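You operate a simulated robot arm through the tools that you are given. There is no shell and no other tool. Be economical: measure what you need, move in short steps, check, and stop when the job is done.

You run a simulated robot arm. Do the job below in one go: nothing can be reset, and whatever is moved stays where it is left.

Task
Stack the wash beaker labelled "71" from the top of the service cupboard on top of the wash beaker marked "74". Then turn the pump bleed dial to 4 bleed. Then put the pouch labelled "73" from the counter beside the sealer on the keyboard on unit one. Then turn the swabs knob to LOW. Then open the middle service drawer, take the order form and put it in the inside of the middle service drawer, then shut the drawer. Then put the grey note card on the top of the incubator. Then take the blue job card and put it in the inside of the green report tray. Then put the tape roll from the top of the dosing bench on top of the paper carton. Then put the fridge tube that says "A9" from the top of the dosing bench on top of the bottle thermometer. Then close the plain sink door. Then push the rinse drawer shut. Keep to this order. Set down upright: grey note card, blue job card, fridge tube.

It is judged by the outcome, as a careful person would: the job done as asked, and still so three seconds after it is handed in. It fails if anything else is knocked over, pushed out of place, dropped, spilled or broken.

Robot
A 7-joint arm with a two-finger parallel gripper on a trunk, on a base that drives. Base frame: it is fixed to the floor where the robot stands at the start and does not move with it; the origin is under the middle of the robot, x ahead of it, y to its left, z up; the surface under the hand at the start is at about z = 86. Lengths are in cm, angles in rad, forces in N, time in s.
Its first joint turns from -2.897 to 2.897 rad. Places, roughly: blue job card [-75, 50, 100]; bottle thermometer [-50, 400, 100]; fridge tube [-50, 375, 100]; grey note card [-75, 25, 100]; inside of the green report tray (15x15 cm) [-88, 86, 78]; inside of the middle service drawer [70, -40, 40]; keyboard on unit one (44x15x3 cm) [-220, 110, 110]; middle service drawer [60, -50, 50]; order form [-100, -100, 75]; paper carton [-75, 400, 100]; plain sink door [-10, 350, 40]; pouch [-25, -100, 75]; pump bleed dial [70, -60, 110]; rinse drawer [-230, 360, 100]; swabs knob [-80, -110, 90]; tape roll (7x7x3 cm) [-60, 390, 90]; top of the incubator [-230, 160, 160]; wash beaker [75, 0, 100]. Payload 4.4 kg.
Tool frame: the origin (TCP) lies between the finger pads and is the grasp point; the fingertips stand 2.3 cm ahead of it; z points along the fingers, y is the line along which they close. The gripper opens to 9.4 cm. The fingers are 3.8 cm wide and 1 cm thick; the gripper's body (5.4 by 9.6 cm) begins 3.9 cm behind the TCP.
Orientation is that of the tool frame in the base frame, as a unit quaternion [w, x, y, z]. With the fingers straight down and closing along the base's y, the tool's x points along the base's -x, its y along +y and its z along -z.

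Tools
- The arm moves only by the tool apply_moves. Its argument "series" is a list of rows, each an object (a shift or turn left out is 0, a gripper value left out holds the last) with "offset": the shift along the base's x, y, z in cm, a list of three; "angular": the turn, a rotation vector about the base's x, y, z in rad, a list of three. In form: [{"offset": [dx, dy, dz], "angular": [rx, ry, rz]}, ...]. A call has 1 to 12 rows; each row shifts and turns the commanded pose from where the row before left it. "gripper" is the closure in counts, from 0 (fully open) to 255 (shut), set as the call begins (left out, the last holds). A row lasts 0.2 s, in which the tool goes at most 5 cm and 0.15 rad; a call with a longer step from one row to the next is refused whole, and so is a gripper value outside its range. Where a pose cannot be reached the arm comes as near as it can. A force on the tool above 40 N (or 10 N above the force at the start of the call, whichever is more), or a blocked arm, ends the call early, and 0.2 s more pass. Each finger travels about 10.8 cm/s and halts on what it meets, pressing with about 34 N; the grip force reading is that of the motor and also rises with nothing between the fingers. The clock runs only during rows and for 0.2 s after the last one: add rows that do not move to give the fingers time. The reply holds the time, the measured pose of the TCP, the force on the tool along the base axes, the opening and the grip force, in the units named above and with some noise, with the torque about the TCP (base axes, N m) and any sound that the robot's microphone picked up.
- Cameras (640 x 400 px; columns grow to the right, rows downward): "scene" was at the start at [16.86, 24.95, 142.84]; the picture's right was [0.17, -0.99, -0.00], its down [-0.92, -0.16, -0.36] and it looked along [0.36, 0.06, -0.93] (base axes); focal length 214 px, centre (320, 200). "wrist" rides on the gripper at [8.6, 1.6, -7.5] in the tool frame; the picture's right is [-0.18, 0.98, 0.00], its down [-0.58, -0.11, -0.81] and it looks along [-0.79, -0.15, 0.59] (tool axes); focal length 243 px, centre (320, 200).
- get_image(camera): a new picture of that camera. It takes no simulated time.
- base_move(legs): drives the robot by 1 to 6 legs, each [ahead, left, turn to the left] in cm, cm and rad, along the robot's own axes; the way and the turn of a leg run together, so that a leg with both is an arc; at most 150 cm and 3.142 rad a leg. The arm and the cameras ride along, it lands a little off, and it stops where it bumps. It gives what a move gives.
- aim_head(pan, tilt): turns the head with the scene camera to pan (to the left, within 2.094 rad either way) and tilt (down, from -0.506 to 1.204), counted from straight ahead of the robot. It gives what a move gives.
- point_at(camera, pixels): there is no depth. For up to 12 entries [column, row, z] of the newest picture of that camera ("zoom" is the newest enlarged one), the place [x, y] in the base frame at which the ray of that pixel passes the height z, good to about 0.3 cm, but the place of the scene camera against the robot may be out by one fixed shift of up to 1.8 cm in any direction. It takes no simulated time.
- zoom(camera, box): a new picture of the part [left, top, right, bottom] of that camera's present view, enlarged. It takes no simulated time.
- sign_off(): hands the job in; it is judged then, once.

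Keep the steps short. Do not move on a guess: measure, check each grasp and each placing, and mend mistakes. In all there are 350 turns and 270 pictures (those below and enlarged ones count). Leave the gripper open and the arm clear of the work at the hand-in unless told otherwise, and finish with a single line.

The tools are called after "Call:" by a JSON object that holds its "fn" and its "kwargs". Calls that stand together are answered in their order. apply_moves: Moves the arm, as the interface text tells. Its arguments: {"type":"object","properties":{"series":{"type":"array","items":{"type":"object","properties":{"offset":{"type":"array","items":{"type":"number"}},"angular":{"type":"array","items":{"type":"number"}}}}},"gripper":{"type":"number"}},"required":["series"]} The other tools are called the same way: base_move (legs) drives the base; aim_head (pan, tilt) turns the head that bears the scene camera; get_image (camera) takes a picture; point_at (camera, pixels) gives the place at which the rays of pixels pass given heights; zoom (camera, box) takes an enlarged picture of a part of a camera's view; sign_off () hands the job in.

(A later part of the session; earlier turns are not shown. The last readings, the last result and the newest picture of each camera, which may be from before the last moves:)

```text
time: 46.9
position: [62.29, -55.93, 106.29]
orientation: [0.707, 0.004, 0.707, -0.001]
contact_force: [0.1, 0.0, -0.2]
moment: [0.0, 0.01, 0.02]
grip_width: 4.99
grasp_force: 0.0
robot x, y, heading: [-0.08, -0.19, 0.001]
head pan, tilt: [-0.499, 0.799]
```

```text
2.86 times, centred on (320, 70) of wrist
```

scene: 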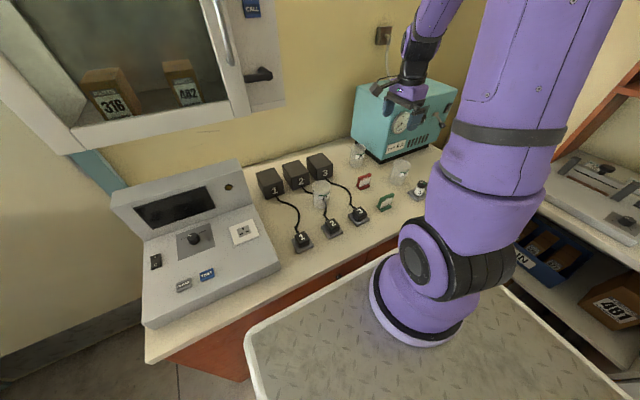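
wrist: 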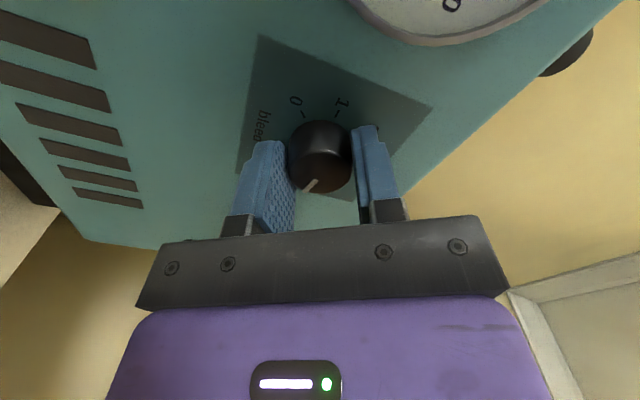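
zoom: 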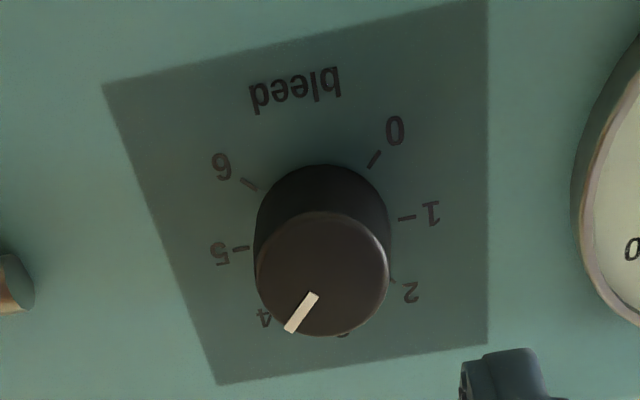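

Pointer sits at 4 (line parallel to the 0–4 diagonal). Retreat, pitch the hand back partly, and check from the earlier viewpoint.

Call:
{"fn": "apply_moves", "kwargs": {"series": [{"offset": [-4, 0, 0]}, {"offset": [-4, 0, 0]}, {"offset": [-3.6, 0, 0]}, {"offset": [0, 0.6, 1.5], "angular": [0, 0.1428, 0]}, {"offset": [0, 0.6, 1.5], "angular": [0, 0.1428, 0]}, {"offset": [0, 0.6, 1.5], "angular": [0, 0.1428, 0]}, {"offset": [0, 0.6, 1.5], "angular": [0, 0.1428, 0]}, {"offset": [0, 0.7, 2], "angular": [0, 0.1428, 0]}, {"offset": [0, 0.7, 2.2], "angular": [0, 0.1428, 0]}, {}]}}

Call:
{"fn": "zoom", "kwargs": {"camera": "wrist", "box": [260, 60, 356, 156]}}

```text
time: 49.0
position: [50.83, -52.16, 116.81]
orientation: [0.349, 0.006, 0.937, -0.002]
contact_force: [0.1, 0.4, 0.5]
moment: [0.03, 0.01, 0.0]
grip_width: 4.97
grasp_force: 0.0
robot x, y, heading: [-0.4, -0.21, 0.004]
head pan, tilt: [-0.499, 0.799]
```

```text
4.17 times, centred on (308, 108) of wrist
```

zoom: 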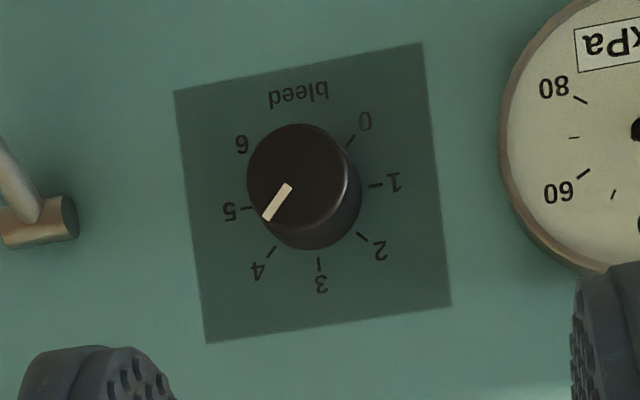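

Pointer line matches the 0–4 line within ~2°. Dial done. Return the hand to vertical and look at the right side with the head.

Call:
{"fn": "apply_moves", "kwargs": {"gripper": 0, "series": [{"offset": [-1, 2, 2], "angular": [0, 0.1428, 0]}, {"offset": [-1, 2, 2], "angular": [0, 0.1428, 0]}, {"offset": [-1, 2, 2], "angular": [0, 0.1428, 0]}, {"offset": [-1, 2, 2], "angular": [0, 0.1428, 0]}, {"offset": [-1, 2, 2], "angular": [0, 0.1428, 0]}, {"offset": [0, 2, 2]}, {"offset": [0, 2, 2]}, {"offset": [0, 2, 0]}]}}

Call:
{"fn": "aim_head", "kwargs": {"pan": -1.6, "tilt": 0.7}}

Call:
{"fn": "get_image", "kwargs": {"camera": "scene"}}

```text
time: 50.9
position: [45.74, -36.25, 130.34]
orientation: [-0.001, 0.004, 1.0, -0.003]
contact_force: [0.0, -0.8, -0.2]
moment: [0.01, 0.0, 0.04]
grip_width: 9.4
grasp_force: 0.1
robot x, y, heading: [0.3, -0.01, -0.002]
head pan, tilt: [-0.499, 0.799]
```

```text
time: 52.2
position: [45.99, -36.03, 130.37]
orientation: [-0.001, 0.004, 1.0, -0.002]
contact_force: [0.4, 0.1, -0.3]
moment: [0.0, 0.02, 0.0]
grip_width: 9.42
grasp_force: 0.2
robot x, y, heading: [-0.32, 0.08, 0.001]
head pan, tilt: [-1.6, 0.7]
```

```text
231 pictures are left
```

scene: 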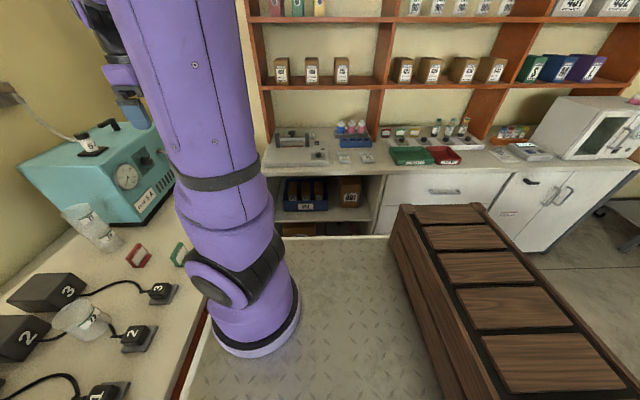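

Zoom on the sealer counter.

Call:
{"fn": "zoom", "kwargs": {"camera": "scene", "box": [255, 100, 415, 200]}}

Call:
{"fn": "zoom", "kwargs": {"camera": "scene", "box": [400, 90, 640, 240]}}

```text
4.00 times, centred on (335, 150) of scene
```

zoom: 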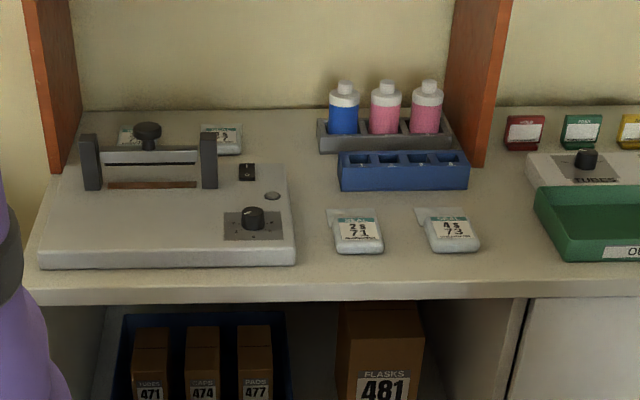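

```text
2.67 times, centred on (520, 165) of scene
```

zoom: 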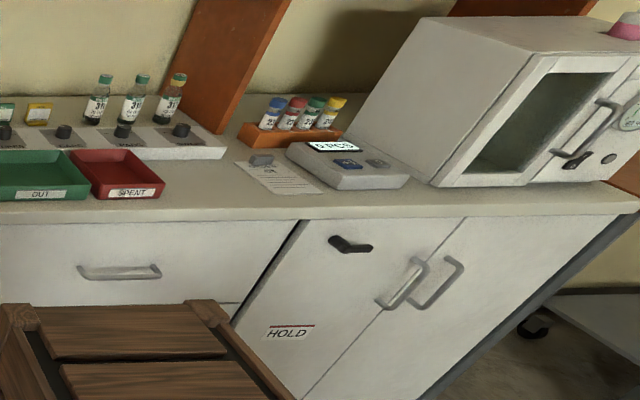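

Pouch 73 is the right one of the pair in front, at zoom (450,230). Now measure where the pouch and the crate's corners lie.

Call:
{"fn": "point_at", "kwargs": {"camera": "scene", "pixels": [[367, 157, 76], [367, 157, 86], [345, 158, 76], [320, 177, 76], [400, 206, 50], [400, 206, 30], [400, 206, 70], [488, 203, 50], [460, 400, 50], [640, 380, 50], [388, 237, 20], [240, 320, 20]]}}

Call:
{"fn": "aim_head", "kwargs": {"pan": -1.6, "tilt": 1.2}}

Call:
{"fn": "get_image", "kwargs": {"camera": "scene"}}

```text
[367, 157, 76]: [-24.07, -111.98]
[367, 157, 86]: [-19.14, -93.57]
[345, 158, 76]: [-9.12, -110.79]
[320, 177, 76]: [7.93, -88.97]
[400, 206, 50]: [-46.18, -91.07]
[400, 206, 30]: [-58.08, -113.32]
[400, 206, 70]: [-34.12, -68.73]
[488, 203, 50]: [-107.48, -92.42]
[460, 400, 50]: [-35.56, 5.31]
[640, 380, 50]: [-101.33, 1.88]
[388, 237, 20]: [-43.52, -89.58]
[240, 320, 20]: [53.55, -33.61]
```

```text
time: 53.1
position: [45.73, -36.06, 130.41]
orientation: [-0.001, 0.004, 1.0, -0.003]
contact_force: [-0.5, 0.5, -0.5]
moment: [-0.02, -0.02, 0.01]
grip_width: 9.42
grasp_force: 0.1
robot x, y, heading: [0.3, -0.05, -0.003]
head pan, tilt: [-1.6, 1.201]
```

```text
228 pictures are left
```

scene: 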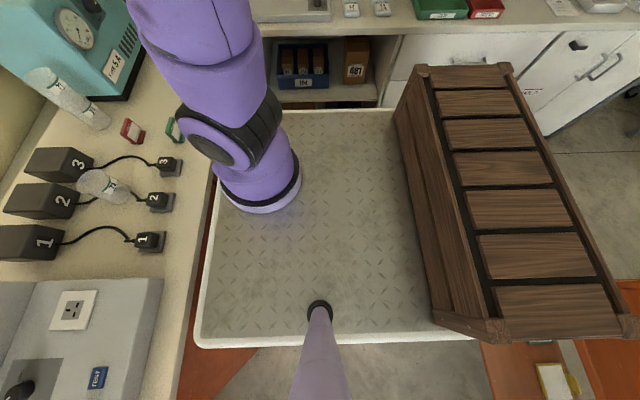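

The crate rides on the robot's own deck. Measure deck corners at a few heights and pouch place at counter height.

Call:
{"fn": "point_at", "kwargs": {"camera": "scene", "pixels": [[200, 343, 30], [200, 343, 60], [215, 180, 30], [395, 110, 30], [395, 110, 60], [430, 340, 30], [320, 306, 30], [320, 306, 100], [260, 205, 30], [260, 205, 60], [385, 3, 76], [385, 3, 86]]}}

```text
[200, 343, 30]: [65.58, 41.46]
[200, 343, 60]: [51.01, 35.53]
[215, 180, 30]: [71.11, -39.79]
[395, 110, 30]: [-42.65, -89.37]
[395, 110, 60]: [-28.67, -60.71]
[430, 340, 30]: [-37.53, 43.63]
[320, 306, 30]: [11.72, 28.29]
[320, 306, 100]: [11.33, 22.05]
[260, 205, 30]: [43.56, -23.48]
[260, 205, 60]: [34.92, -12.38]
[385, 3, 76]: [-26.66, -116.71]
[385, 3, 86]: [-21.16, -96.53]
```

The deck's right side has ~45 cm free to the sealer counter. Drive 20 cm to the right, with the arm at its high pose.

Call:
{"fn": "base_move", "kwargs": {"legs": [[0, -20, 0]]}}

Call:
{"fn": "aim_head", "kwargs": {"pan": -1.7, "tilt": 0.9}}

Call:
{"fn": "get_image", "kwargs": {"camera": "scene"}}

```text
time: 54.7
position: [46.02, -55.98, 130.59]
orientation: [0.0, 0.002, 1.0, -0.003]
contact_force: [0.1, 0.0, -0.1]
moment: [-0.01, 0.02, 0.0]
grip_width: 9.42
grasp_force: 0.2
robot x, y, heading: [0.25, -20.29, 0.004]
head pan, tilt: [-1.6, 1.201]
```

```text
time: 55.5
position: [45.95, -55.83, 130.55]
orientation: [-0.002, 0.002, 1.0, -0.002]
contact_force: [0.0, -0.4, -0.2]
moment: [0.0, 0.01, 0.02]
grip_width: 9.4
grasp_force: 0.1
robot x, y, heading: [0.2, -20.26, 0.008]
head pan, tilt: [-1.7, 0.901]
```

```text
227 pictures are left
```

scene: 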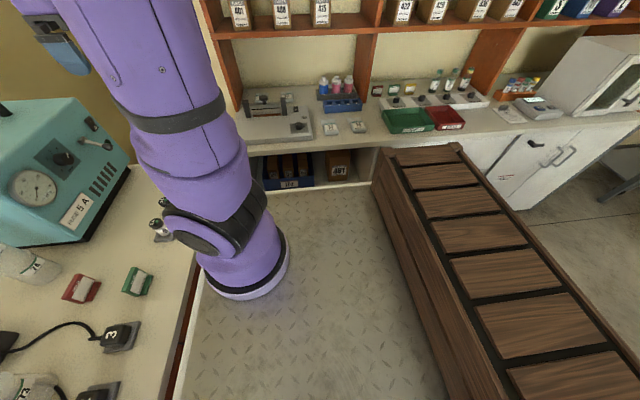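

Zoom for all items on this counter and triangulate.

Call:
{"fn": "zoom", "kwargs": {"camera": "scene", "box": [230, 60, 550, 160]}}

Call:
{"fn": "point_at", "kwargs": {"camera": "scene", "pixels": [[359, 127, 76], [359, 127, 80], [359, 127, 86], [331, 129, 86], [300, 150, 86], [310, 152, 86], [510, 110, 86], [510, 110, 80]]}}

```text
2.00 times, centred on (390, 110) of scene
```

zoom: 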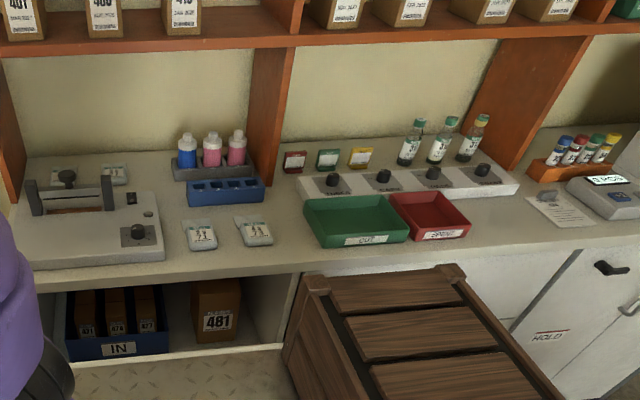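

```text
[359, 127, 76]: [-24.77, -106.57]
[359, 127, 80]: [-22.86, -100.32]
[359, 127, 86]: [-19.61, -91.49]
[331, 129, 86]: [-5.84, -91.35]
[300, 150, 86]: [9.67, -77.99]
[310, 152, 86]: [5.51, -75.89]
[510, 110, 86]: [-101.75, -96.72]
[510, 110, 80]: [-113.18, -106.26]
```

Now swing the arm around to the sealer side at z 130, yawing -90° so the camera faces the counter.

Call:
{"fn": "apply_moves", "kwargs": {"series": [{"offset": [-3.8, -2.9, 0], "angular": [0, 0, -0.1428]}, {"offset": [-3.8, -2.9, 0], "angular": [0, 0, -0.1428]}, {"offset": [-3.8, -2.9, 0], "angular": [0, 0, -0.1428]}, {"offset": [-3.8, -2.9, 0], "angular": [0, 0, -0.1428]}, {"offset": [-3.8, -2.9, 0], "angular": [0, 0, -0.1428]}, {"offset": [-3.8, -2.9, 0], "angular": [0, 0, -0.1428]}, {"offset": [-4, -2.6, 0], "angular": [0, 0, -0.1428]}, {"offset": [-4.4, 0, 0], "angular": [0, 0, -0.1428]}, {"offset": [-4.4, 0, 0], "angular": [0, 0, -0.1428]}, {"offset": [-4.4, 0, 0], "angular": [0, 0, -0.1428]}, {"offset": [-4.4, 0, 0], "angular": [0, 0, -0.1428]}, {}]}}

Call:
{"fn": "get_image", "kwargs": {"camera": "wrist"}}

Call:
{"fn": "get_image", "kwargs": {"camera": "scene"}}

```text
time: 58.1
position: [1.48, -76.1, 130.36]
orientation: [-0.002, 0.709, 0.705, -0.001]
contact_force: [0.2, -0.9, -0.2]
moment: [-0.01, 0.04, 0.0]
grip_width: 9.39
grasp_force: 0.0
robot x, y, heading: [-0.17, -20.0, 0.004]
head pan, tilt: [-1.7, 0.901]
```

```text
225 pictures are left
```

wrist: 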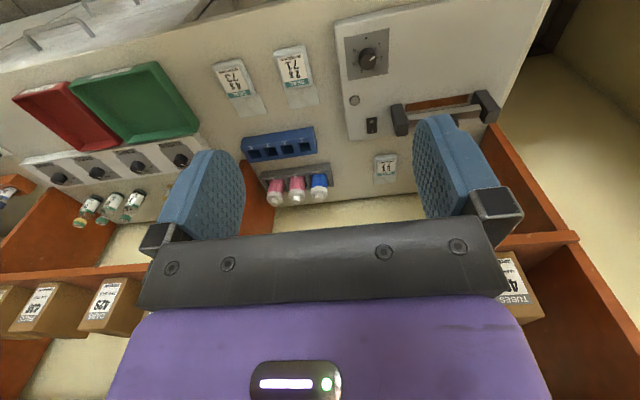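

```text
224 pictures are left
```

scene: 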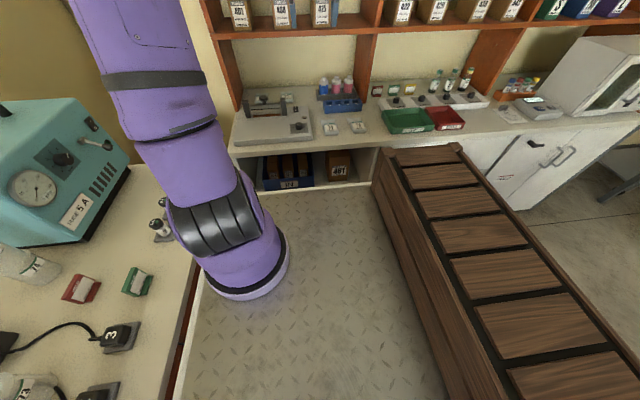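

Pouch 73 at wrist pixel (235,80). Move -x and lower, and zoom on it; first record rays here.

Call:
{"fn": "point_at", "kwargs": {"camera": "wrist", "pixels": [[233, 77, 76], [233, 77, 86], [293, 66, 76], [293, 66, 86], [367, 58, 86]]}}

Call:
{"fn": "apply_moves", "kwargs": {"series": [{"offset": [-4.5, 0, -2]}, {"offset": [-4.5, 0, -3]}, {"offset": [-4.5, 0, -3]}, {"offset": [-4.5, 0, -3]}, {"offset": [0, 0, -4]}, {}]}}

Call:
{"fn": "get_image", "kwargs": {"camera": "wrist"}}

```text
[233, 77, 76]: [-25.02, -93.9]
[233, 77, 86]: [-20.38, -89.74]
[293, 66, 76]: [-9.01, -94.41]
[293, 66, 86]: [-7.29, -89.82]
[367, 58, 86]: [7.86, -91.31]
```

```text
refused: row 2 steps farther than a row can; nothing moved
```

```text
223 pictures are left
```

wrist: 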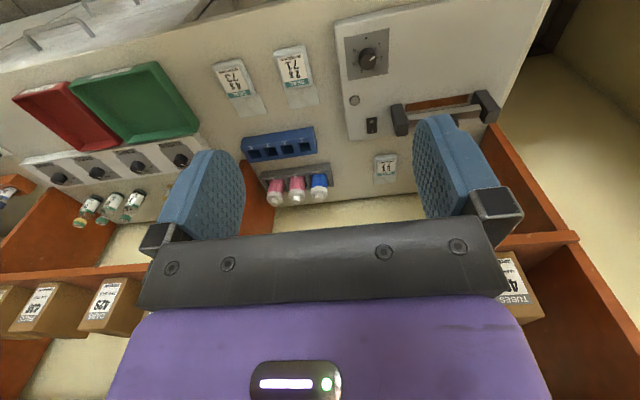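

Call:
{"fn": "apply_moves", "kwargs": {"series": [{"offset": [-4.5, 0, -2]}, {"offset": [-4.5, 0, -2]}, {"offset": [-4.5, 0, -2]}, {"offset": [-4.5, 0, -2]}, {"offset": [-2, 0, -4]}, {"offset": [0, 0, -4]}, {}]}}

Call:
{"fn": "get_image", "kwargs": {"camera": "wrist"}}

```text
time: 59.7
position: [-18.56, -75.84, 114.33]
orientation: [-0.002, 0.707, 0.707, -0.001]
contact_force: [0.4, -0.2, -0.3]
moment: [-0.01, -0.02, 0.0]
grip_width: 9.42
grasp_force: 0.0
robot x, y, heading: [-0.33, -19.93, 0.005]
head pan, tilt: [-1.7, 0.901]
```

```text
222 pictures are left
```

wrist: 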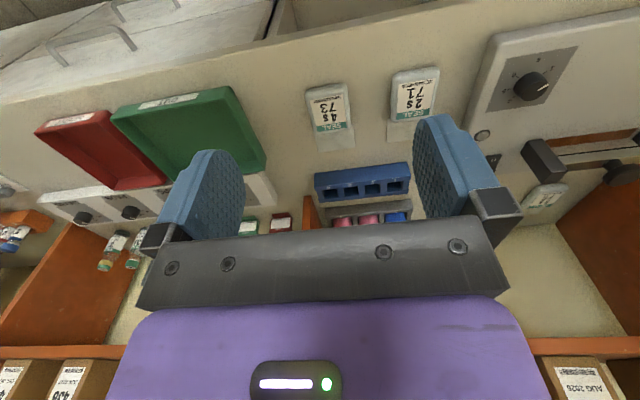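

Call:
{"fn": "zoom", "kwargs": {"camera": "wrist", "box": [280, 60, 400, 160]}}

Call:
{"fn": "point_at", "kwargs": {"camera": "wrist", "pixels": [[329, 106, 76], [329, 106, 86], [414, 90, 76], [414, 90, 86], [330, 88, 76], [330, 152, 76]]}}

```text
4.00 times, centred on (340, 110) of wrist
```

zoom: 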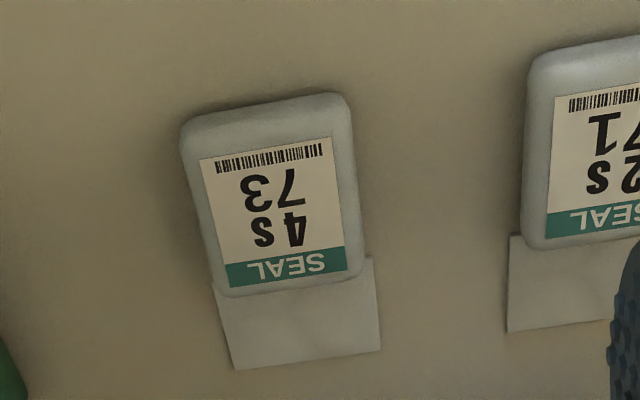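

```text
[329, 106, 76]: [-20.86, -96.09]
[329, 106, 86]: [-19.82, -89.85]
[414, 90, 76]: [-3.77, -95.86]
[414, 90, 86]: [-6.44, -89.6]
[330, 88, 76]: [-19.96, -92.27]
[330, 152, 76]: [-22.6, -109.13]
```

Heights agree at z≈87 for the pouch top, so the counter is ≈86. Measure the pouch outline.

Call:
{"fn": "point_at", "kwargs": {"camera": "zoom", "pixels": [[182, 130, 87], [350, 105, 87], [222, 292, 87], [365, 270, 87], [272, 195, 87], [235, 370, 86], [380, 347, 86], [210, 290, 86], [525, 240, 87]]}}

```text
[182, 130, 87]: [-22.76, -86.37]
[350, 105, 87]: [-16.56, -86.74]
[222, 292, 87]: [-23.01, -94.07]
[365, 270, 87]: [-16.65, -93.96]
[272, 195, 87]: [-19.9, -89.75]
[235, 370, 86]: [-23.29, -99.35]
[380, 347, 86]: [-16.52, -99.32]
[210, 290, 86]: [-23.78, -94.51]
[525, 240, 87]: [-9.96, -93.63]
```

Pouch body centre ≈ (-19.8, -90.2), 6.3 × 8, axis-aligned. Check how far the shelf above protrudes (front edge in the scene view at ~z 119).

Call:
{"fn": "point_at", "kwargs": {"camera": "scene", "pixels": [[300, 35, 118], [300, 35, 122], [300, 35, 114], [375, 88, 86], [370, 35, 118]]}}

```text
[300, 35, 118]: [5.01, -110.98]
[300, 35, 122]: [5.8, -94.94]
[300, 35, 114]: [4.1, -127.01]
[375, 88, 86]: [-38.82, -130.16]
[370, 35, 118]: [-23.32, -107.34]
```

Shelf front is at about y -108 or beyond; the hand at y -90 is clear. Move over the pouch and go down to TCP 92, then check.

Call:
{"fn": "apply_moves", "kwargs": {"series": [{"offset": [-0.4, -3.6, 0]}, {"offset": [-0.4, -3.6, 0]}, {"offset": [-0.4, -3.6, 0]}, {"offset": [0, -3.4, 0]}, {"offset": [0, 0, -4]}, {"offset": [0, 0, -4]}, {"offset": [0, 0, -4]}, {"offset": [0, 0, -4]}, {"offset": [0, 0, -4]}, {"offset": [0, 0, -2]}, {}]}}

Call:
{"fn": "get_image", "kwargs": {"camera": "wrist"}}

```text
time: 62.1
position: [-19.54, -90.01, 92.43]
orientation: [-0.002, 0.708, 0.706, -0.001]
contact_force: [0.0, -0.4, 0.3]
moment: [0.04, 0.01, 0.01]
grip_width: 9.41
grasp_force: 0.1
robot x, y, heading: [0.05, -19.9, 0.004]
head pan, tilt: [-1.7, 0.901]
```

```text
220 pictures are left
```

wrist: 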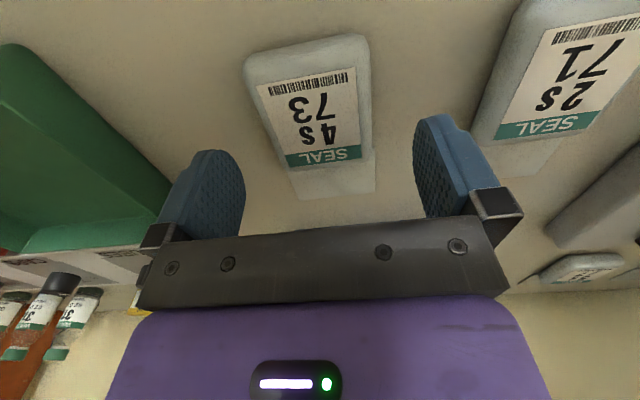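

Pouch lies between the fingers, ~0.4 cm toward -x. Trim and lower to TCP 88.7, then close.

Call:
{"fn": "apply_moves", "kwargs": {"series": [{"offset": [-0.4, -0.2, -1.2]}, {"offset": [0, 0, -1.2]}, {"offset": [0, 0, -1.0]}, {}]}}

Call:
{"fn": "apply_moves", "kwargs": {"gripper": 255, "series": [{}, {}, {}, {}]}}

Call:
{"fn": "get_image", "kwargs": {"camera": "wrist"}}

```text
time: 63.1
position: [-19.85, -90.27, 89.2]
orientation: [-0.003, 0.709, 0.706, 0.0]
contact_force: [-0.2, 0.1, -0.1]
moment: [0.0, -0.01, 0.01]
grip_width: 9.41
grasp_force: 0.0
robot x, y, heading: [0.06, -20.0, -0.002]
head pan, tilt: [-1.7, 0.901]
```

```text
time: 64.1
position: [-19.97, -90.42, 89.13]
orientation: [-0.002, 0.708, 0.706, -0.001]
contact_force: [-0.4, 0.3, -0.4]
moment: [0.0, -0.01, 0.04]
grip_width: 6.49
grasp_force: 33.8
robot x, y, heading: [-0.1, -20.21, 0.007]
head pan, tilt: [-1.7, 0.901]
```

```text
219 pictures are left
```

wrist: 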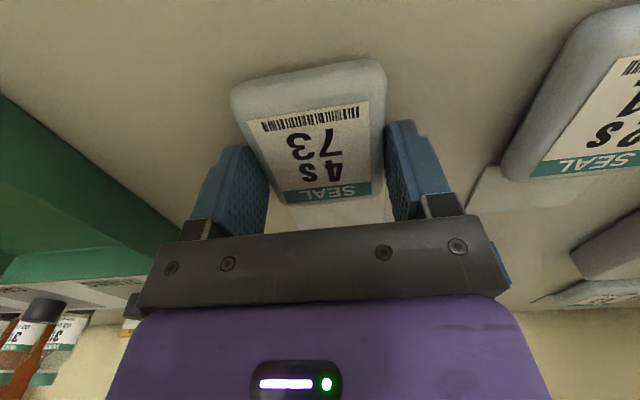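

Gripped at 6.5. Lift slowly and check.

Call:
{"fn": "apply_moves", "kwargs": {"series": [{"offset": [0, 0, 0.3]}, {"offset": [0, 0, 0.5]}, {"offset": [0, 0, 0.8]}, {"offset": [0, 0, 1.2]}, {"offset": [0, 0, 1.5]}, {"offset": [0, 0, 1.5]}, {"offset": [0, 0, 1.5]}, {"offset": [0, 0, 1.5]}, {"offset": [0, 0, 1]}, {"offset": [0, 0, 0.5]}, {}]}}

Call:
{"fn": "get_image", "kwargs": {"camera": "wrist"}}

```text
time: 66.5
position: [-19.95, -90.44, 99.42]
orientation: [-0.003, 0.708, 0.706, -0.002]
contact_force: [-0.8, 0.5, -1.4]
moment: [0.0, 0.0, 0.01]
grip_width: 6.49
grasp_force: 33.8
robot x, y, heading: [0.11, -20.0, 0.003]
head pan, tilt: [-1.7, 0.901]
```

```text
218 pictures are left
```

wrist: 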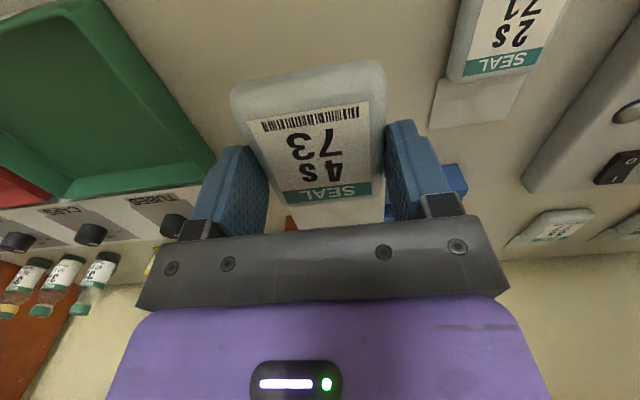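

Pouch is held. Raise and retract from the shelf, then survey the room with the head.

Call:
{"fn": "apply_moves", "kwargs": {"series": [{"offset": [0, 2, 1]}, {"offset": [0, 2.2, 2]}, {"offset": [0, 2.2, 2]}, {"offset": [0, 2.2, 2.5]}, {"offset": [0, 2.2, 2.5]}, {"offset": [0, 2.2, 2.5]}, {"offset": [0, 1, 3]}, {"offset": [0, 0, 3]}, {"offset": [0, 0, 3]}, {"offset": [0, 0, 2.5]}, {"offset": [0, 0, 1.5]}, {}]}}

Call:
{"fn": "aim_head", "kwargs": {"pan": -2.09, "tilt": 0.5}}

Call:
{"fn": "get_image", "kwargs": {"camera": "scene"}}

Call:
{"fn": "aim_head", "kwargs": {"pan": 2.09, "tilt": 0.5}}

Call:
{"fn": "get_image", "kwargs": {"camera": "scene"}}

Call:
{"fn": "aim_head", "kwargs": {"pan": 1.2, "tilt": 0.5}}

Call:
{"fn": "get_image", "kwargs": {"camera": "scene"}}

```text
time: 69.1
position: [-19.99, -76.34, 124.82]
orientation: [-0.003, 0.708, 0.706, -0.001]
contact_force: [-0.4, 0.0, -1.0]
moment: [0.03, 0.0, -0.02]
grip_width: 6.47
grasp_force: 33.9
robot x, y, heading: [-0.06, -20.1, 0.001]
head pan, tilt: [-1.7, 0.901]
```

```text
time: 70.0
position: [-19.98, -76.35, 124.87]
orientation: [-0.002, 0.708, 0.706, -0.001]
contact_force: [-0.1, 0.7, -1.2]
moment: [0.0, -0.01, 0.0]
grip_width: 6.49
grasp_force: 33.5
robot x, y, heading: [0.1, -20.12, 0.006]
head pan, tilt: [-2.089, 0.499]
```

```text
217 pictures are left
```

scene: 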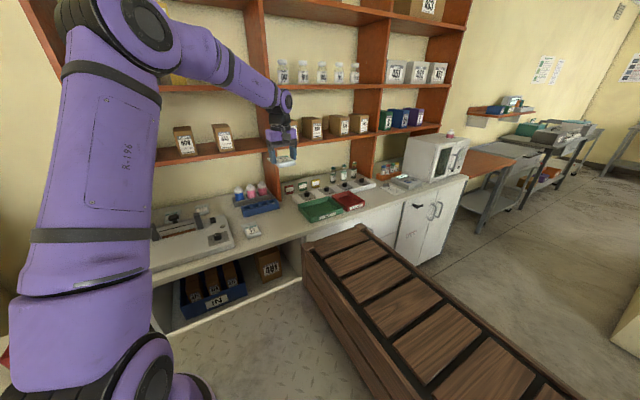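

```text
time: 73.4
position: [-20.02, -76.43, 124.93]
orientation: [-0.003, 0.709, 0.705, -0.001]
contact_force: [-0.5, -0.1, -0.3]
moment: [0.02, 0.01, 0.01]
grip_width: 6.55
grasp_force: 34.4
robot x, y, heading: [0.19, -20.02, 0.004]
head pan, tilt: [2.089, 0.499]
```

```text
216 pictures are left
```

scene: 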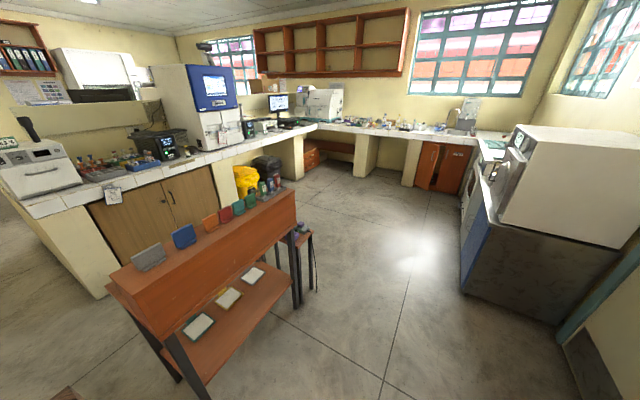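

```text
time: 74.5
position: [-19.91, -76.52, 124.87]
orientation: [-0.002, 0.708, 0.706, -0.001]
contact_force: [-0.2, -0.1, -1.3]
moment: [-0.03, 0.06, 0.02]
grip_width: 6.53
grasp_force: 34.1
robot x, y, heading: [0.16, -19.84, 0.001]
head pan, tilt: [1.201, 0.499]
```

```text
215 pictures are left
```

scene: 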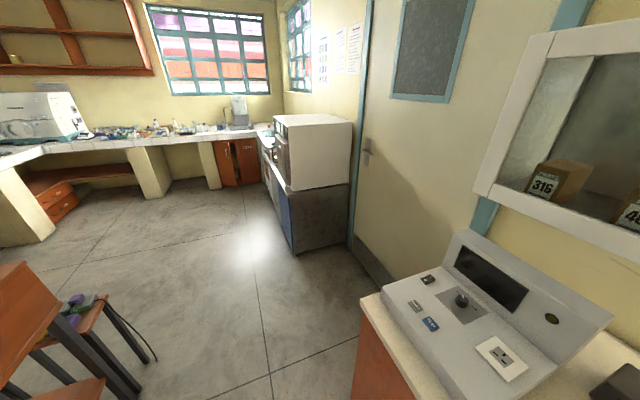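

Zoom on the far counter to identify the keyboard, incubator, and the desk.

Call:
{"fn": "aim_head", "kwargs": {"pan": 2.09, "tilt": 0.4}}

Call:
{"fn": "zoom", "kwargs": {"camera": "scene", "box": [0, 90, 280, 270]}}

Call:
{"fn": "zoom", "kwargs": {"camera": "scene", "box": [180, 90, 500, 260]}}

```text
time: 75.7
position: [-19.87, -76.37, 124.95]
orientation: [-0.002, 0.708, 0.706, -0.002]
contact_force: [0.1, 0.0, 0.1]
moment: [0.0, -0.02, 0.02]
grip_width: 6.51
grasp_force: 34.0
robot x, y, heading: [0.34, -19.97, 0.009]
head pan, tilt: [2.089, 0.4]
```

```text
2.22 times, centred on (140, 180) of scene
```

zoom: 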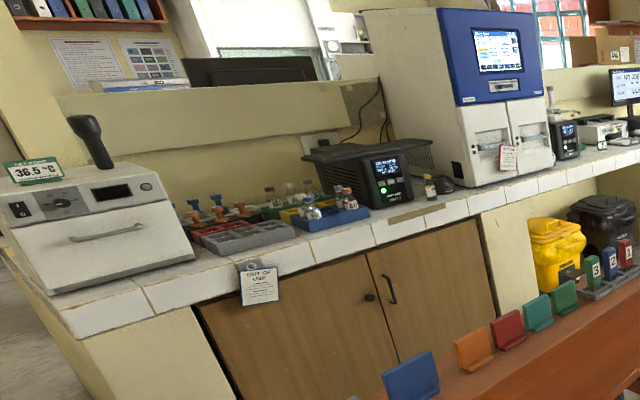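

```text
2.00 times, centred on (340, 175) of scene
```

zoom: 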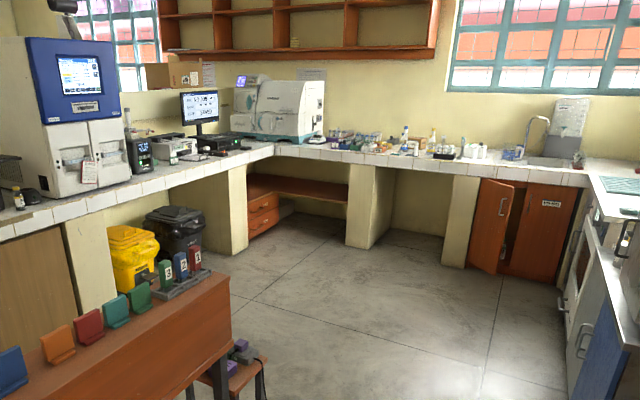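

I'll take a full picture at this head pose and measure desk and counter edges.

Call:
{"fn": "aim_head", "kwargs": {"pan": 2.09, "tilt": 0.6}}

Call:
{"fn": "get_image", "kwargs": {"camera": "scene"}}

Call:
{"fn": "point_at", "kwargs": {"camera": "scene", "pixels": [[148, 230, 100], [285, 178, 100], [22, 205, 90], [215, 145, 90], [318, 108, 90], [165, 110, 110], [205, 115, 110], [150, 113, 110]]}}

```text
time: 76.5
position: [-20.06, -76.41, 124.98]
orientation: [-0.003, 0.708, 0.706, -0.001]
contact_force: [-0.2, -0.6, 0.5]
moment: [-0.03, -0.04, -0.02]
grip_width: 6.51
grasp_force: 33.9
robot x, y, heading: [-0.48, -20.38, 0.002]
head pan, tilt: [2.089, 0.6]
```

```text
212 pictures are left
```

scene: 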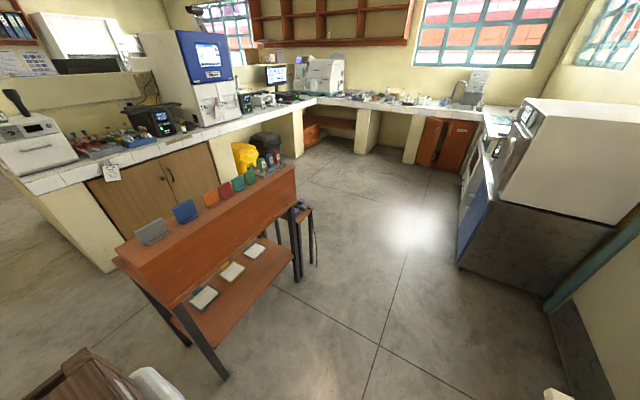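

```text
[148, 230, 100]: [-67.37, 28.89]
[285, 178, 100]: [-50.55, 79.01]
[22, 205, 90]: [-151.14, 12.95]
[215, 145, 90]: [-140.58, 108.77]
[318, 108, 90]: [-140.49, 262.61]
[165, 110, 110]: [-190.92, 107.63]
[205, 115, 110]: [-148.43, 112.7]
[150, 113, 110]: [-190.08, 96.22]
```

Measure floor points: desk leg feet, and the right-hand machine's foot, plus crate corner.

Call:
{"fn": "point_at", "kwargs": {"camera": "scene", "pixels": [[225, 378, 0], [187, 344, 0], [298, 280, 0], [314, 262, 0], [105, 270, 0], [460, 267, 0], [545, 300, 0], [625, 400, 0], [183, 303, 75], [282, 243, 75], [50, 380, 95], [165, 380, 90]]}}

Call:
{"fn": "aim_head", "kwargs": {"pan": 1.3, "tilt": 0.9}}

Call:
{"fn": "get_image", "kwargs": {"camera": "scene"}}

Call:
{"fn": "aim_head", "kwargs": {"pan": 2.09, "tilt": 1.2}}

Call:
{"fn": "get_image", "kwargs": {"camera": "scene"}}

```text
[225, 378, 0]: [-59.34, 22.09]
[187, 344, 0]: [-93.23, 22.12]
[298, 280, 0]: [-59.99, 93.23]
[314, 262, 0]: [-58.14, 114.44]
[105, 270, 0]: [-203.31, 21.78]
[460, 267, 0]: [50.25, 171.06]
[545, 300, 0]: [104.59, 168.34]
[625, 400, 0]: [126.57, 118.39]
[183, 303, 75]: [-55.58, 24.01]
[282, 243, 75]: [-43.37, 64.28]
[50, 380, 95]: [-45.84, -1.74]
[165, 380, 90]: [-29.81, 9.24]
```

```text
time: 77.6
position: [-19.9, -76.4, 124.95]
orientation: [-0.002, 0.709, 0.705, -0.002]
contact_force: [-0.8, -0.3, -0.2]
moment: [-0.02, 0.01, -0.05]
grip_width: 6.51
grasp_force: 34.2
robot x, y, heading: [-0.14, -19.94, 0.004]
head pan, tilt: [1.3, 0.901]
```

```text
211 pictures are left
```

scene: 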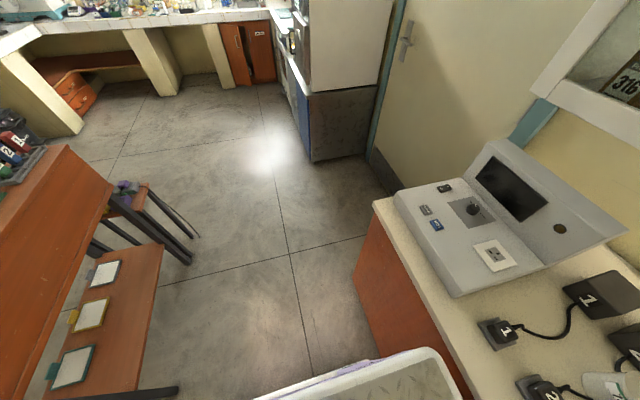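

```text
time: 78.7
position: [-19.94, -76.36, 124.93]
orientation: [-0.003, 0.708, 0.706, -0.002]
contact_force: [-0.4, -0.6, -0.2]
moment: [-0.01, -0.03, -0.01]
grip_width: 6.52
grasp_force: 34.0
robot x, y, heading: [0.12, -20.18, 0.003]
head pan, tilt: [2.089, 1.201]
```

```text
210 pictures are left
```

scene: 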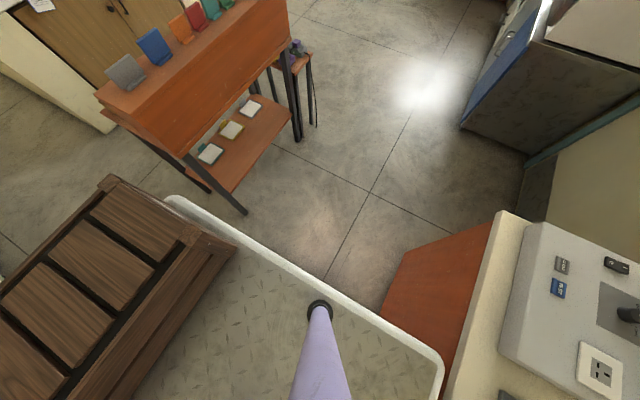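

Desk feet at x -59…-93, y 22…93; long counter front near x≈-190. Measure my own deck edges in this picture.

Call:
{"fn": "point_at", "kwargs": {"camera": "scene", "pixels": [[170, 198, 92], [170, 198, 70], [438, 360, 92], [438, 360, 70], [110, 180, 110], [110, 180, 92], [500, 213, 86], [448, 395, 86], [320, 302, 80], [320, 302, 92]]}}

```text
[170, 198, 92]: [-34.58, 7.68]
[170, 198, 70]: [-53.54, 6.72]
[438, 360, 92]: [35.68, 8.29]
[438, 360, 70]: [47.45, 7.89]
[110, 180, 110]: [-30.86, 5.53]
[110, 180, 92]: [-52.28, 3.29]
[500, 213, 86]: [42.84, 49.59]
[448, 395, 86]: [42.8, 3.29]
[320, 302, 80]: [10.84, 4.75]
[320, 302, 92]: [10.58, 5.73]
```

I need to know whether the wooden crate rides on me: repeat the pan -1.6, tilt 1.2 view taken before the 20 cm drive.

Call:
{"fn": "aim_head", "kwargs": {"pan": -1.6, "tilt": 1.2}}

Call:
{"fn": "get_image", "kwargs": {"camera": "scene"}}

```text
time: 81.8
position: [-19.94, -76.49, 124.92]
orientation: [-0.003, 0.708, 0.706, -0.001]
contact_force: [-0.4, -0.3, -0.5]
moment: [0.0, 0.0, 0.02]
grip_width: 6.49
grasp_force: 33.5
robot x, y, heading: [0.05, -19.68, 0.005]
head pan, tilt: [-1.6, 1.201]
```

```text
209 pictures are left
```

scene: 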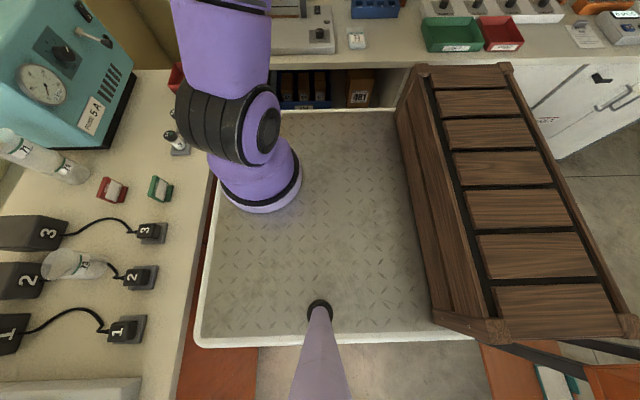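

The crate rides along (same pixels). Measure its extent at top height ~110.

Call:
{"fn": "point_at", "kwargs": {"camera": "scene", "pixels": [[422, 68, 110], [508, 65, 110], [632, 330, 110], [490, 328, 110], [435, 320, 92], [395, 108, 92], [470, 338, 92], [200, 343, 92], [258, 205, 95], [508, 65, 105], [632, 330, 105], [205, 150, 92]]}}

```text
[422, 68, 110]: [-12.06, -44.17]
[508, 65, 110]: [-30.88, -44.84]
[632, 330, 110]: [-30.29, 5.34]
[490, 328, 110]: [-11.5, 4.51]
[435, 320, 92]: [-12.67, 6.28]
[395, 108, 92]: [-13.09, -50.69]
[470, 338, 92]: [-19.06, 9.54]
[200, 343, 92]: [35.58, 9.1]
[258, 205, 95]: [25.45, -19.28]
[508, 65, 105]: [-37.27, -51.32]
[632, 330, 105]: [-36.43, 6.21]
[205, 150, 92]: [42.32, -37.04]
```

My footprint is only about ±36 × ±29 (crate inside it), arm column ~25 ahead of centre. Plan: bring the hand to the front, high, back out along y=-20 to x≈-135, turn about, then go along the aisle to the keyboard. First swing hand to the front at z≈135.

Call:
{"fn": "apply_moves", "kwargs": {"series": [{"offset": [3.5, 0, 1], "angular": [0, 0, 0.0714]}, {"offset": [3.5, 0, 1], "angular": [0, 0, 0.0714]}, {"offset": [3.5, 0, 1], "angular": [0, 0, 0.0714]}, {"offset": [3.5, 0, 1], "angular": [0, 0, 0.0714]}, {"offset": [3.5, 0, 1], "angular": [0, 0, 0.0714]}, {"offset": [3.5, 0, 1], "angular": [0, 0, 0.0714]}, {"offset": [3.5, 0, 1], "angular": [0, 0, 0.0714]}, {"offset": [3.5, 0, 1], "angular": [0, 0, 0.0714]}, {"offset": [3.5, 0, 1], "angular": [0, 0, 0.0714]}, {"offset": [3.5, 0, 1], "angular": [0, 0, 0.0714]}, {"offset": [3.5, 0.5, 0], "angular": [0, 0, 0.0714]}, {"offset": [3, 1, 0], "angular": [0, 0, 0.0714]}]}}

Call:
{"fn": "apply_moves", "kwargs": {"series": [{"offset": [3, 2, 0], "angular": [0, 0, 0.0714]}, {"offset": [3, 2.5, 0], "angular": [0, 0, 0.0714]}, {"offset": [3, 2.5, 0], "angular": [0, 0, 0.0714]}, {"offset": [3, 2.5, 0], "angular": [0, 0, 0.0714]}, {"offset": [3, 3, 0], "angular": [0, 0, 0.0714]}, {"offset": [3, 3.5, 0], "angular": [0, 0, 0.0714]}, {"offset": [3, 4, 0], "angular": [0, 0, 0.0714]}, {"offset": [2, 4, 0], "angular": [0, 0, 0.0714]}, {"offset": [2, 4, 0], "angular": [0, 0, 0.0714]}, {"offset": [1, 4, 0], "angular": [0, 0, 0.0714]}, {"offset": [0, 4, 0]}, {"offset": [0, 4, 0]}]}}

Call:
{"fn": "apply_moves", "kwargs": {"series": [{"offset": [0, 4, 0]}, {"offset": [0, 4, 0]}, {"offset": [0, 4, 0]}, {"offset": [0, 3, 0]}, {}]}}

```text
time: 84.4
position: [21.49, -74.98, 134.98]
orientation: [-0.003, 0.351, 0.936, -0.002]
contact_force: [-1.2, -0.5, -0.9]
moment: [0.02, 0.0, 0.04]
grip_width: 6.52
grasp_force: 33.9
robot x, y, heading: [0.12, -19.98, 0.004]
head pan, tilt: [-1.6, 1.201]
```

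```text
time: 87.0
position: [47.53, -34.93, 134.94]
orientation: [0.0, 0.002, 1.0, -0.003]
contact_force: [0.0, 0.5, -1.1]
moment: [0.03, -0.01, -0.01]
grip_width: 6.48
grasp_force: 34.2
robot x, y, heading: [-0.14, -20.01, 0.002]
head pan, tilt: [-1.6, 1.201]
```

```text
time: 88.2
position: [47.53, -19.88, 134.79]
orientation: [-0.001, 0.001, 1.0, -0.003]
contact_force: [0.9, 0.3, -1.3]
moment: [-0.03, 0.03, 0.0]
grip_width: 6.53
grasp_force: 33.9
robot x, y, heading: [0.46, -20.19, 0.004]
head pan, tilt: [-1.6, 1.201]
```

Hand is compactly in front (holding 6.5). Drive back 135 cm, then look.

Call:
{"fn": "base_move", "kwargs": {"legs": [[-135, 0, 0]]}}

Call:
{"fn": "aim_head", "kwargs": {"pan": 2.0, "tilt": 0.6}}

Call:
{"fn": "get_image", "kwargs": {"camera": "scene"}}

```text
time: 95.0
position: [-89.87, -20.84, 134.79]
orientation: [-0.001, -0.009, 1.0, -0.002]
contact_force: [0.4, -0.4, -1.0]
moment: [0.02, 0.0, 0.0]
grip_width: 6.49
grasp_force: 33.0
robot x, y, heading: [-137.3, -21.96, 0.023]
head pan, tilt: [-1.6, 1.201]
```

```text
time: 98.0
position: [-89.76, -20.8, 134.7]
orientation: [-0.001, -0.009, 1.0, -0.002]
contact_force: [-0.6, 0.5, -0.4]
moment: [-0.01, 0.03, 0.0]
grip_width: 6.52
grasp_force: 34.2
robot x, y, heading: [-137.26, -22.14, 0.025]
head pan, tilt: [2.0, 0.6]
```

```text
208 pictures are left
```

scene: 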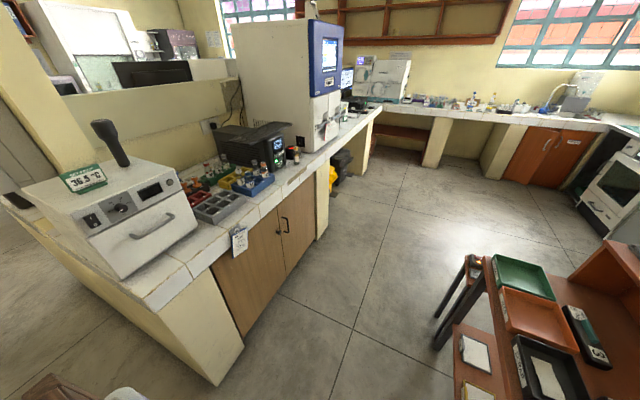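

Clear aisle. Measure counter foot, edges and the keyboard here.

Call:
{"fn": "zoom", "kwargs": {"camera": "scene", "box": [180, 90, 340, 200]}}

Call:
{"fn": "point_at", "kwargs": {"camera": "scene", "pixels": [[215, 385, 0], [243, 348, 0], [318, 240, 0], [155, 308, 80], [155, 308, 90], [300, 170, 80], [300, 170, 90], [522, 277, 78], [250, 130, 105], [250, 130, 110], [500, 255, 78], [557, 300, 78]]}}

```text
3.64 times, centred on (260, 145) of scene
```

zoom: 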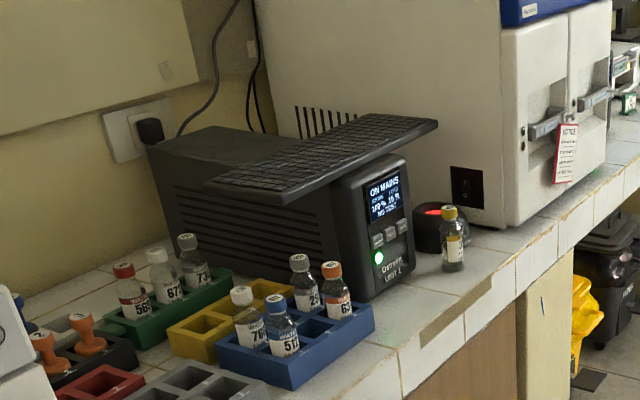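

```text
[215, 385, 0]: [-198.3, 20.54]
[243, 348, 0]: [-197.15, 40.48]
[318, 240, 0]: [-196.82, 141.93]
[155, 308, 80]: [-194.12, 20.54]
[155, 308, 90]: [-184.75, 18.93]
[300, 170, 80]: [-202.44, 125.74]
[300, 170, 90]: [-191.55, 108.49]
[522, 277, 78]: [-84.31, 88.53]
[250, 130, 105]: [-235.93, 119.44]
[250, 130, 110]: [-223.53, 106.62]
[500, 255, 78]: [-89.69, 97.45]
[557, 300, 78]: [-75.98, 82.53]
```

Keyboard lies on "unit 1", ≈(-222,108,110); counter front edge ≈ x -193. Turn left by π here (open floor), then check.

Call:
{"fn": "base_move", "kwargs": {"legs": [[0, 0, 1.57], [0, 0, 1.55]]}}

Call:
{"fn": "aim_head", "kwargs": {"pan": -0.9, "tilt": 0.8}}

Call:
{"fn": "get_image", "kwargs": {"camera": "scene"}}

```text
time: 106.1
position: [-184.81, -23.47, 134.67]
orientation: [-0.003, 1.0, 0.014, 0.001]
contact_force: [0.9, 0.4, 0.1]
moment: [0.01, -0.01, 0.0]
grip_width: 6.5
grasp_force: 33.7
robot x, y, heading: [-137.3, -21.53, -3.105]
head pan, tilt: [2.0, 0.6]
```

```text
time: 108.7
position: [-184.8, -23.58, 134.66]
orientation: [-0.003, 1.0, 0.014, 0.001]
contact_force: [0.4, -0.1, -1.2]
moment: [-0.01, 0.01, 0.02]
grip_width: 6.49
grasp_force: 33.8
robot x, y, heading: [-137.19, -22.08, -3.107]
head pan, tilt: [-0.901, 0.799]
```

```text
206 pictures are left
```

scene: 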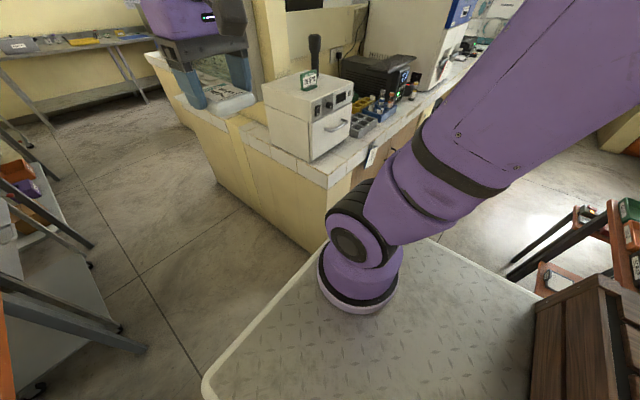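

Turned (3.176). Correct by -0.035, then drive 128 cm to the right (+y) along the aisle.

Call:
{"fn": "base_move", "kwargs": {"legs": [[0, 0, -0.035], [0, -60, 0]]}}

Call:
{"fn": "get_image", "kwargs": {"camera": "scene"}}

```text
time: 112.4
position: [-184.82, 37.77, 134.61]
orientation: [-0.002, 1.0, -0.002, 0.001]
contact_force: [-0.1, 0.0, 0.5]
moment: [0.0, 0.01, 0.0]
grip_width: 6.53
grasp_force: 34.1
robot x, y, heading: [-137.36, 38.01, -3.141]
head pan, tilt: [-0.901, 0.799]
```

```text
205 pictures are left
```

scene: 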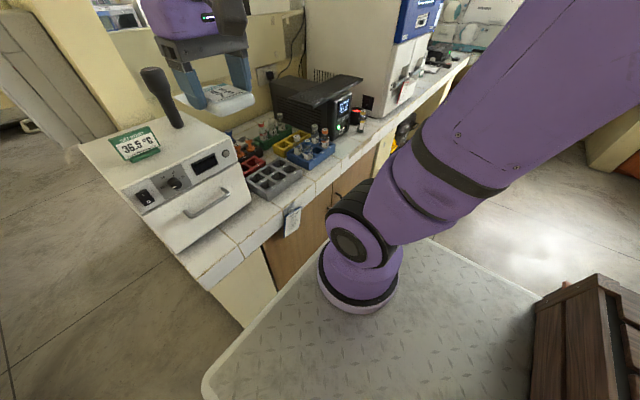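

Continue 58 cm.

Call:
{"fn": "base_move", "kwargs": {"legs": [[0, -58, 0]]}}

Call:
{"fn": "get_image", "kwargs": {"camera": "wrist"}}

Call:
{"fn": "get_image", "kwargs": {"camera": "scene"}}

```text
time: 115.7
position: [-185.04, 95.54, 134.73]
orientation: [-0.002, 1.0, 0.0, 0.001]
contact_force: [-0.2, -0.6, -1.1]
moment: [0.04, -0.02, 0.05]
grip_width: 6.51
grasp_force: 33.9
robot x, y, heading: [-137.77, 96.13, -3.136]
head pan, tilt: [-0.901, 0.799]
```

```text
204 pictures are left
```

wrist: 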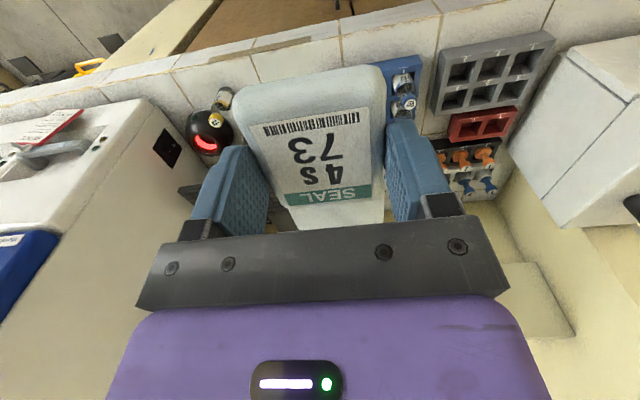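

```text
203 pictures are left
```

scene: 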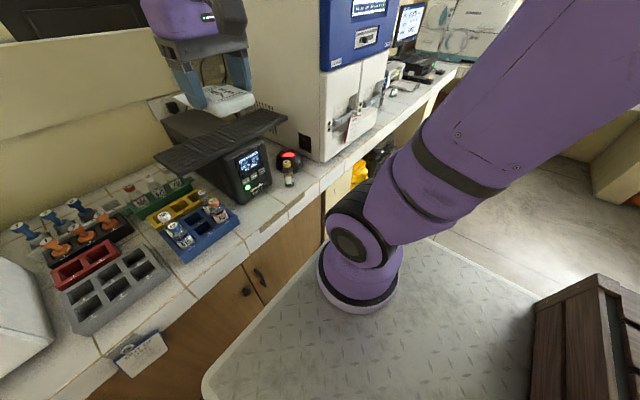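

Zoom on the keyboard.

Call:
{"fn": "zoom", "kwargs": {"camera": "scene", "box": [140, 60, 320, 210]}}

```text
2.67 times, centred on (230, 135) of scene
```

zoom: 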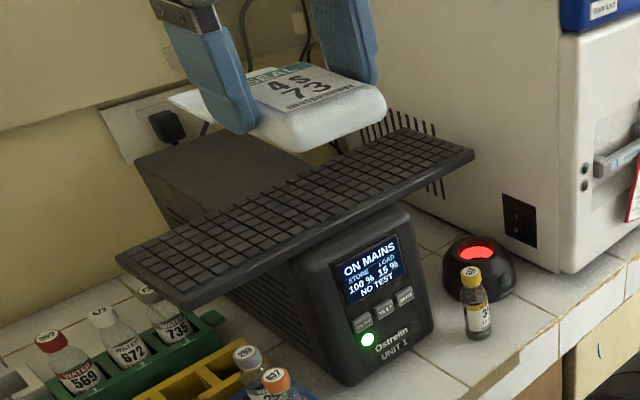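

Call:
{"fn": "point_at", "kwargs": {"camera": "zoom", "pixels": [[118, 258, 108], [182, 300, 108], [472, 155, 108], [405, 130, 108], [118, 258, 112], [182, 300, 112], [472, 155, 112], [405, 130, 112], [295, 212, 110], [350, 385, 86]]}}

```text
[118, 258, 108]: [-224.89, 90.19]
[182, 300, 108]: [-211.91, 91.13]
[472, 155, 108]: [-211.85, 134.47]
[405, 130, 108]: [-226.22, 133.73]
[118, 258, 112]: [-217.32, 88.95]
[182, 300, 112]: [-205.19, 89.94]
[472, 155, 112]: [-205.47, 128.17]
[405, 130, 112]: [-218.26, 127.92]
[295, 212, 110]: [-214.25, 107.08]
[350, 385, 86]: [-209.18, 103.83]
```

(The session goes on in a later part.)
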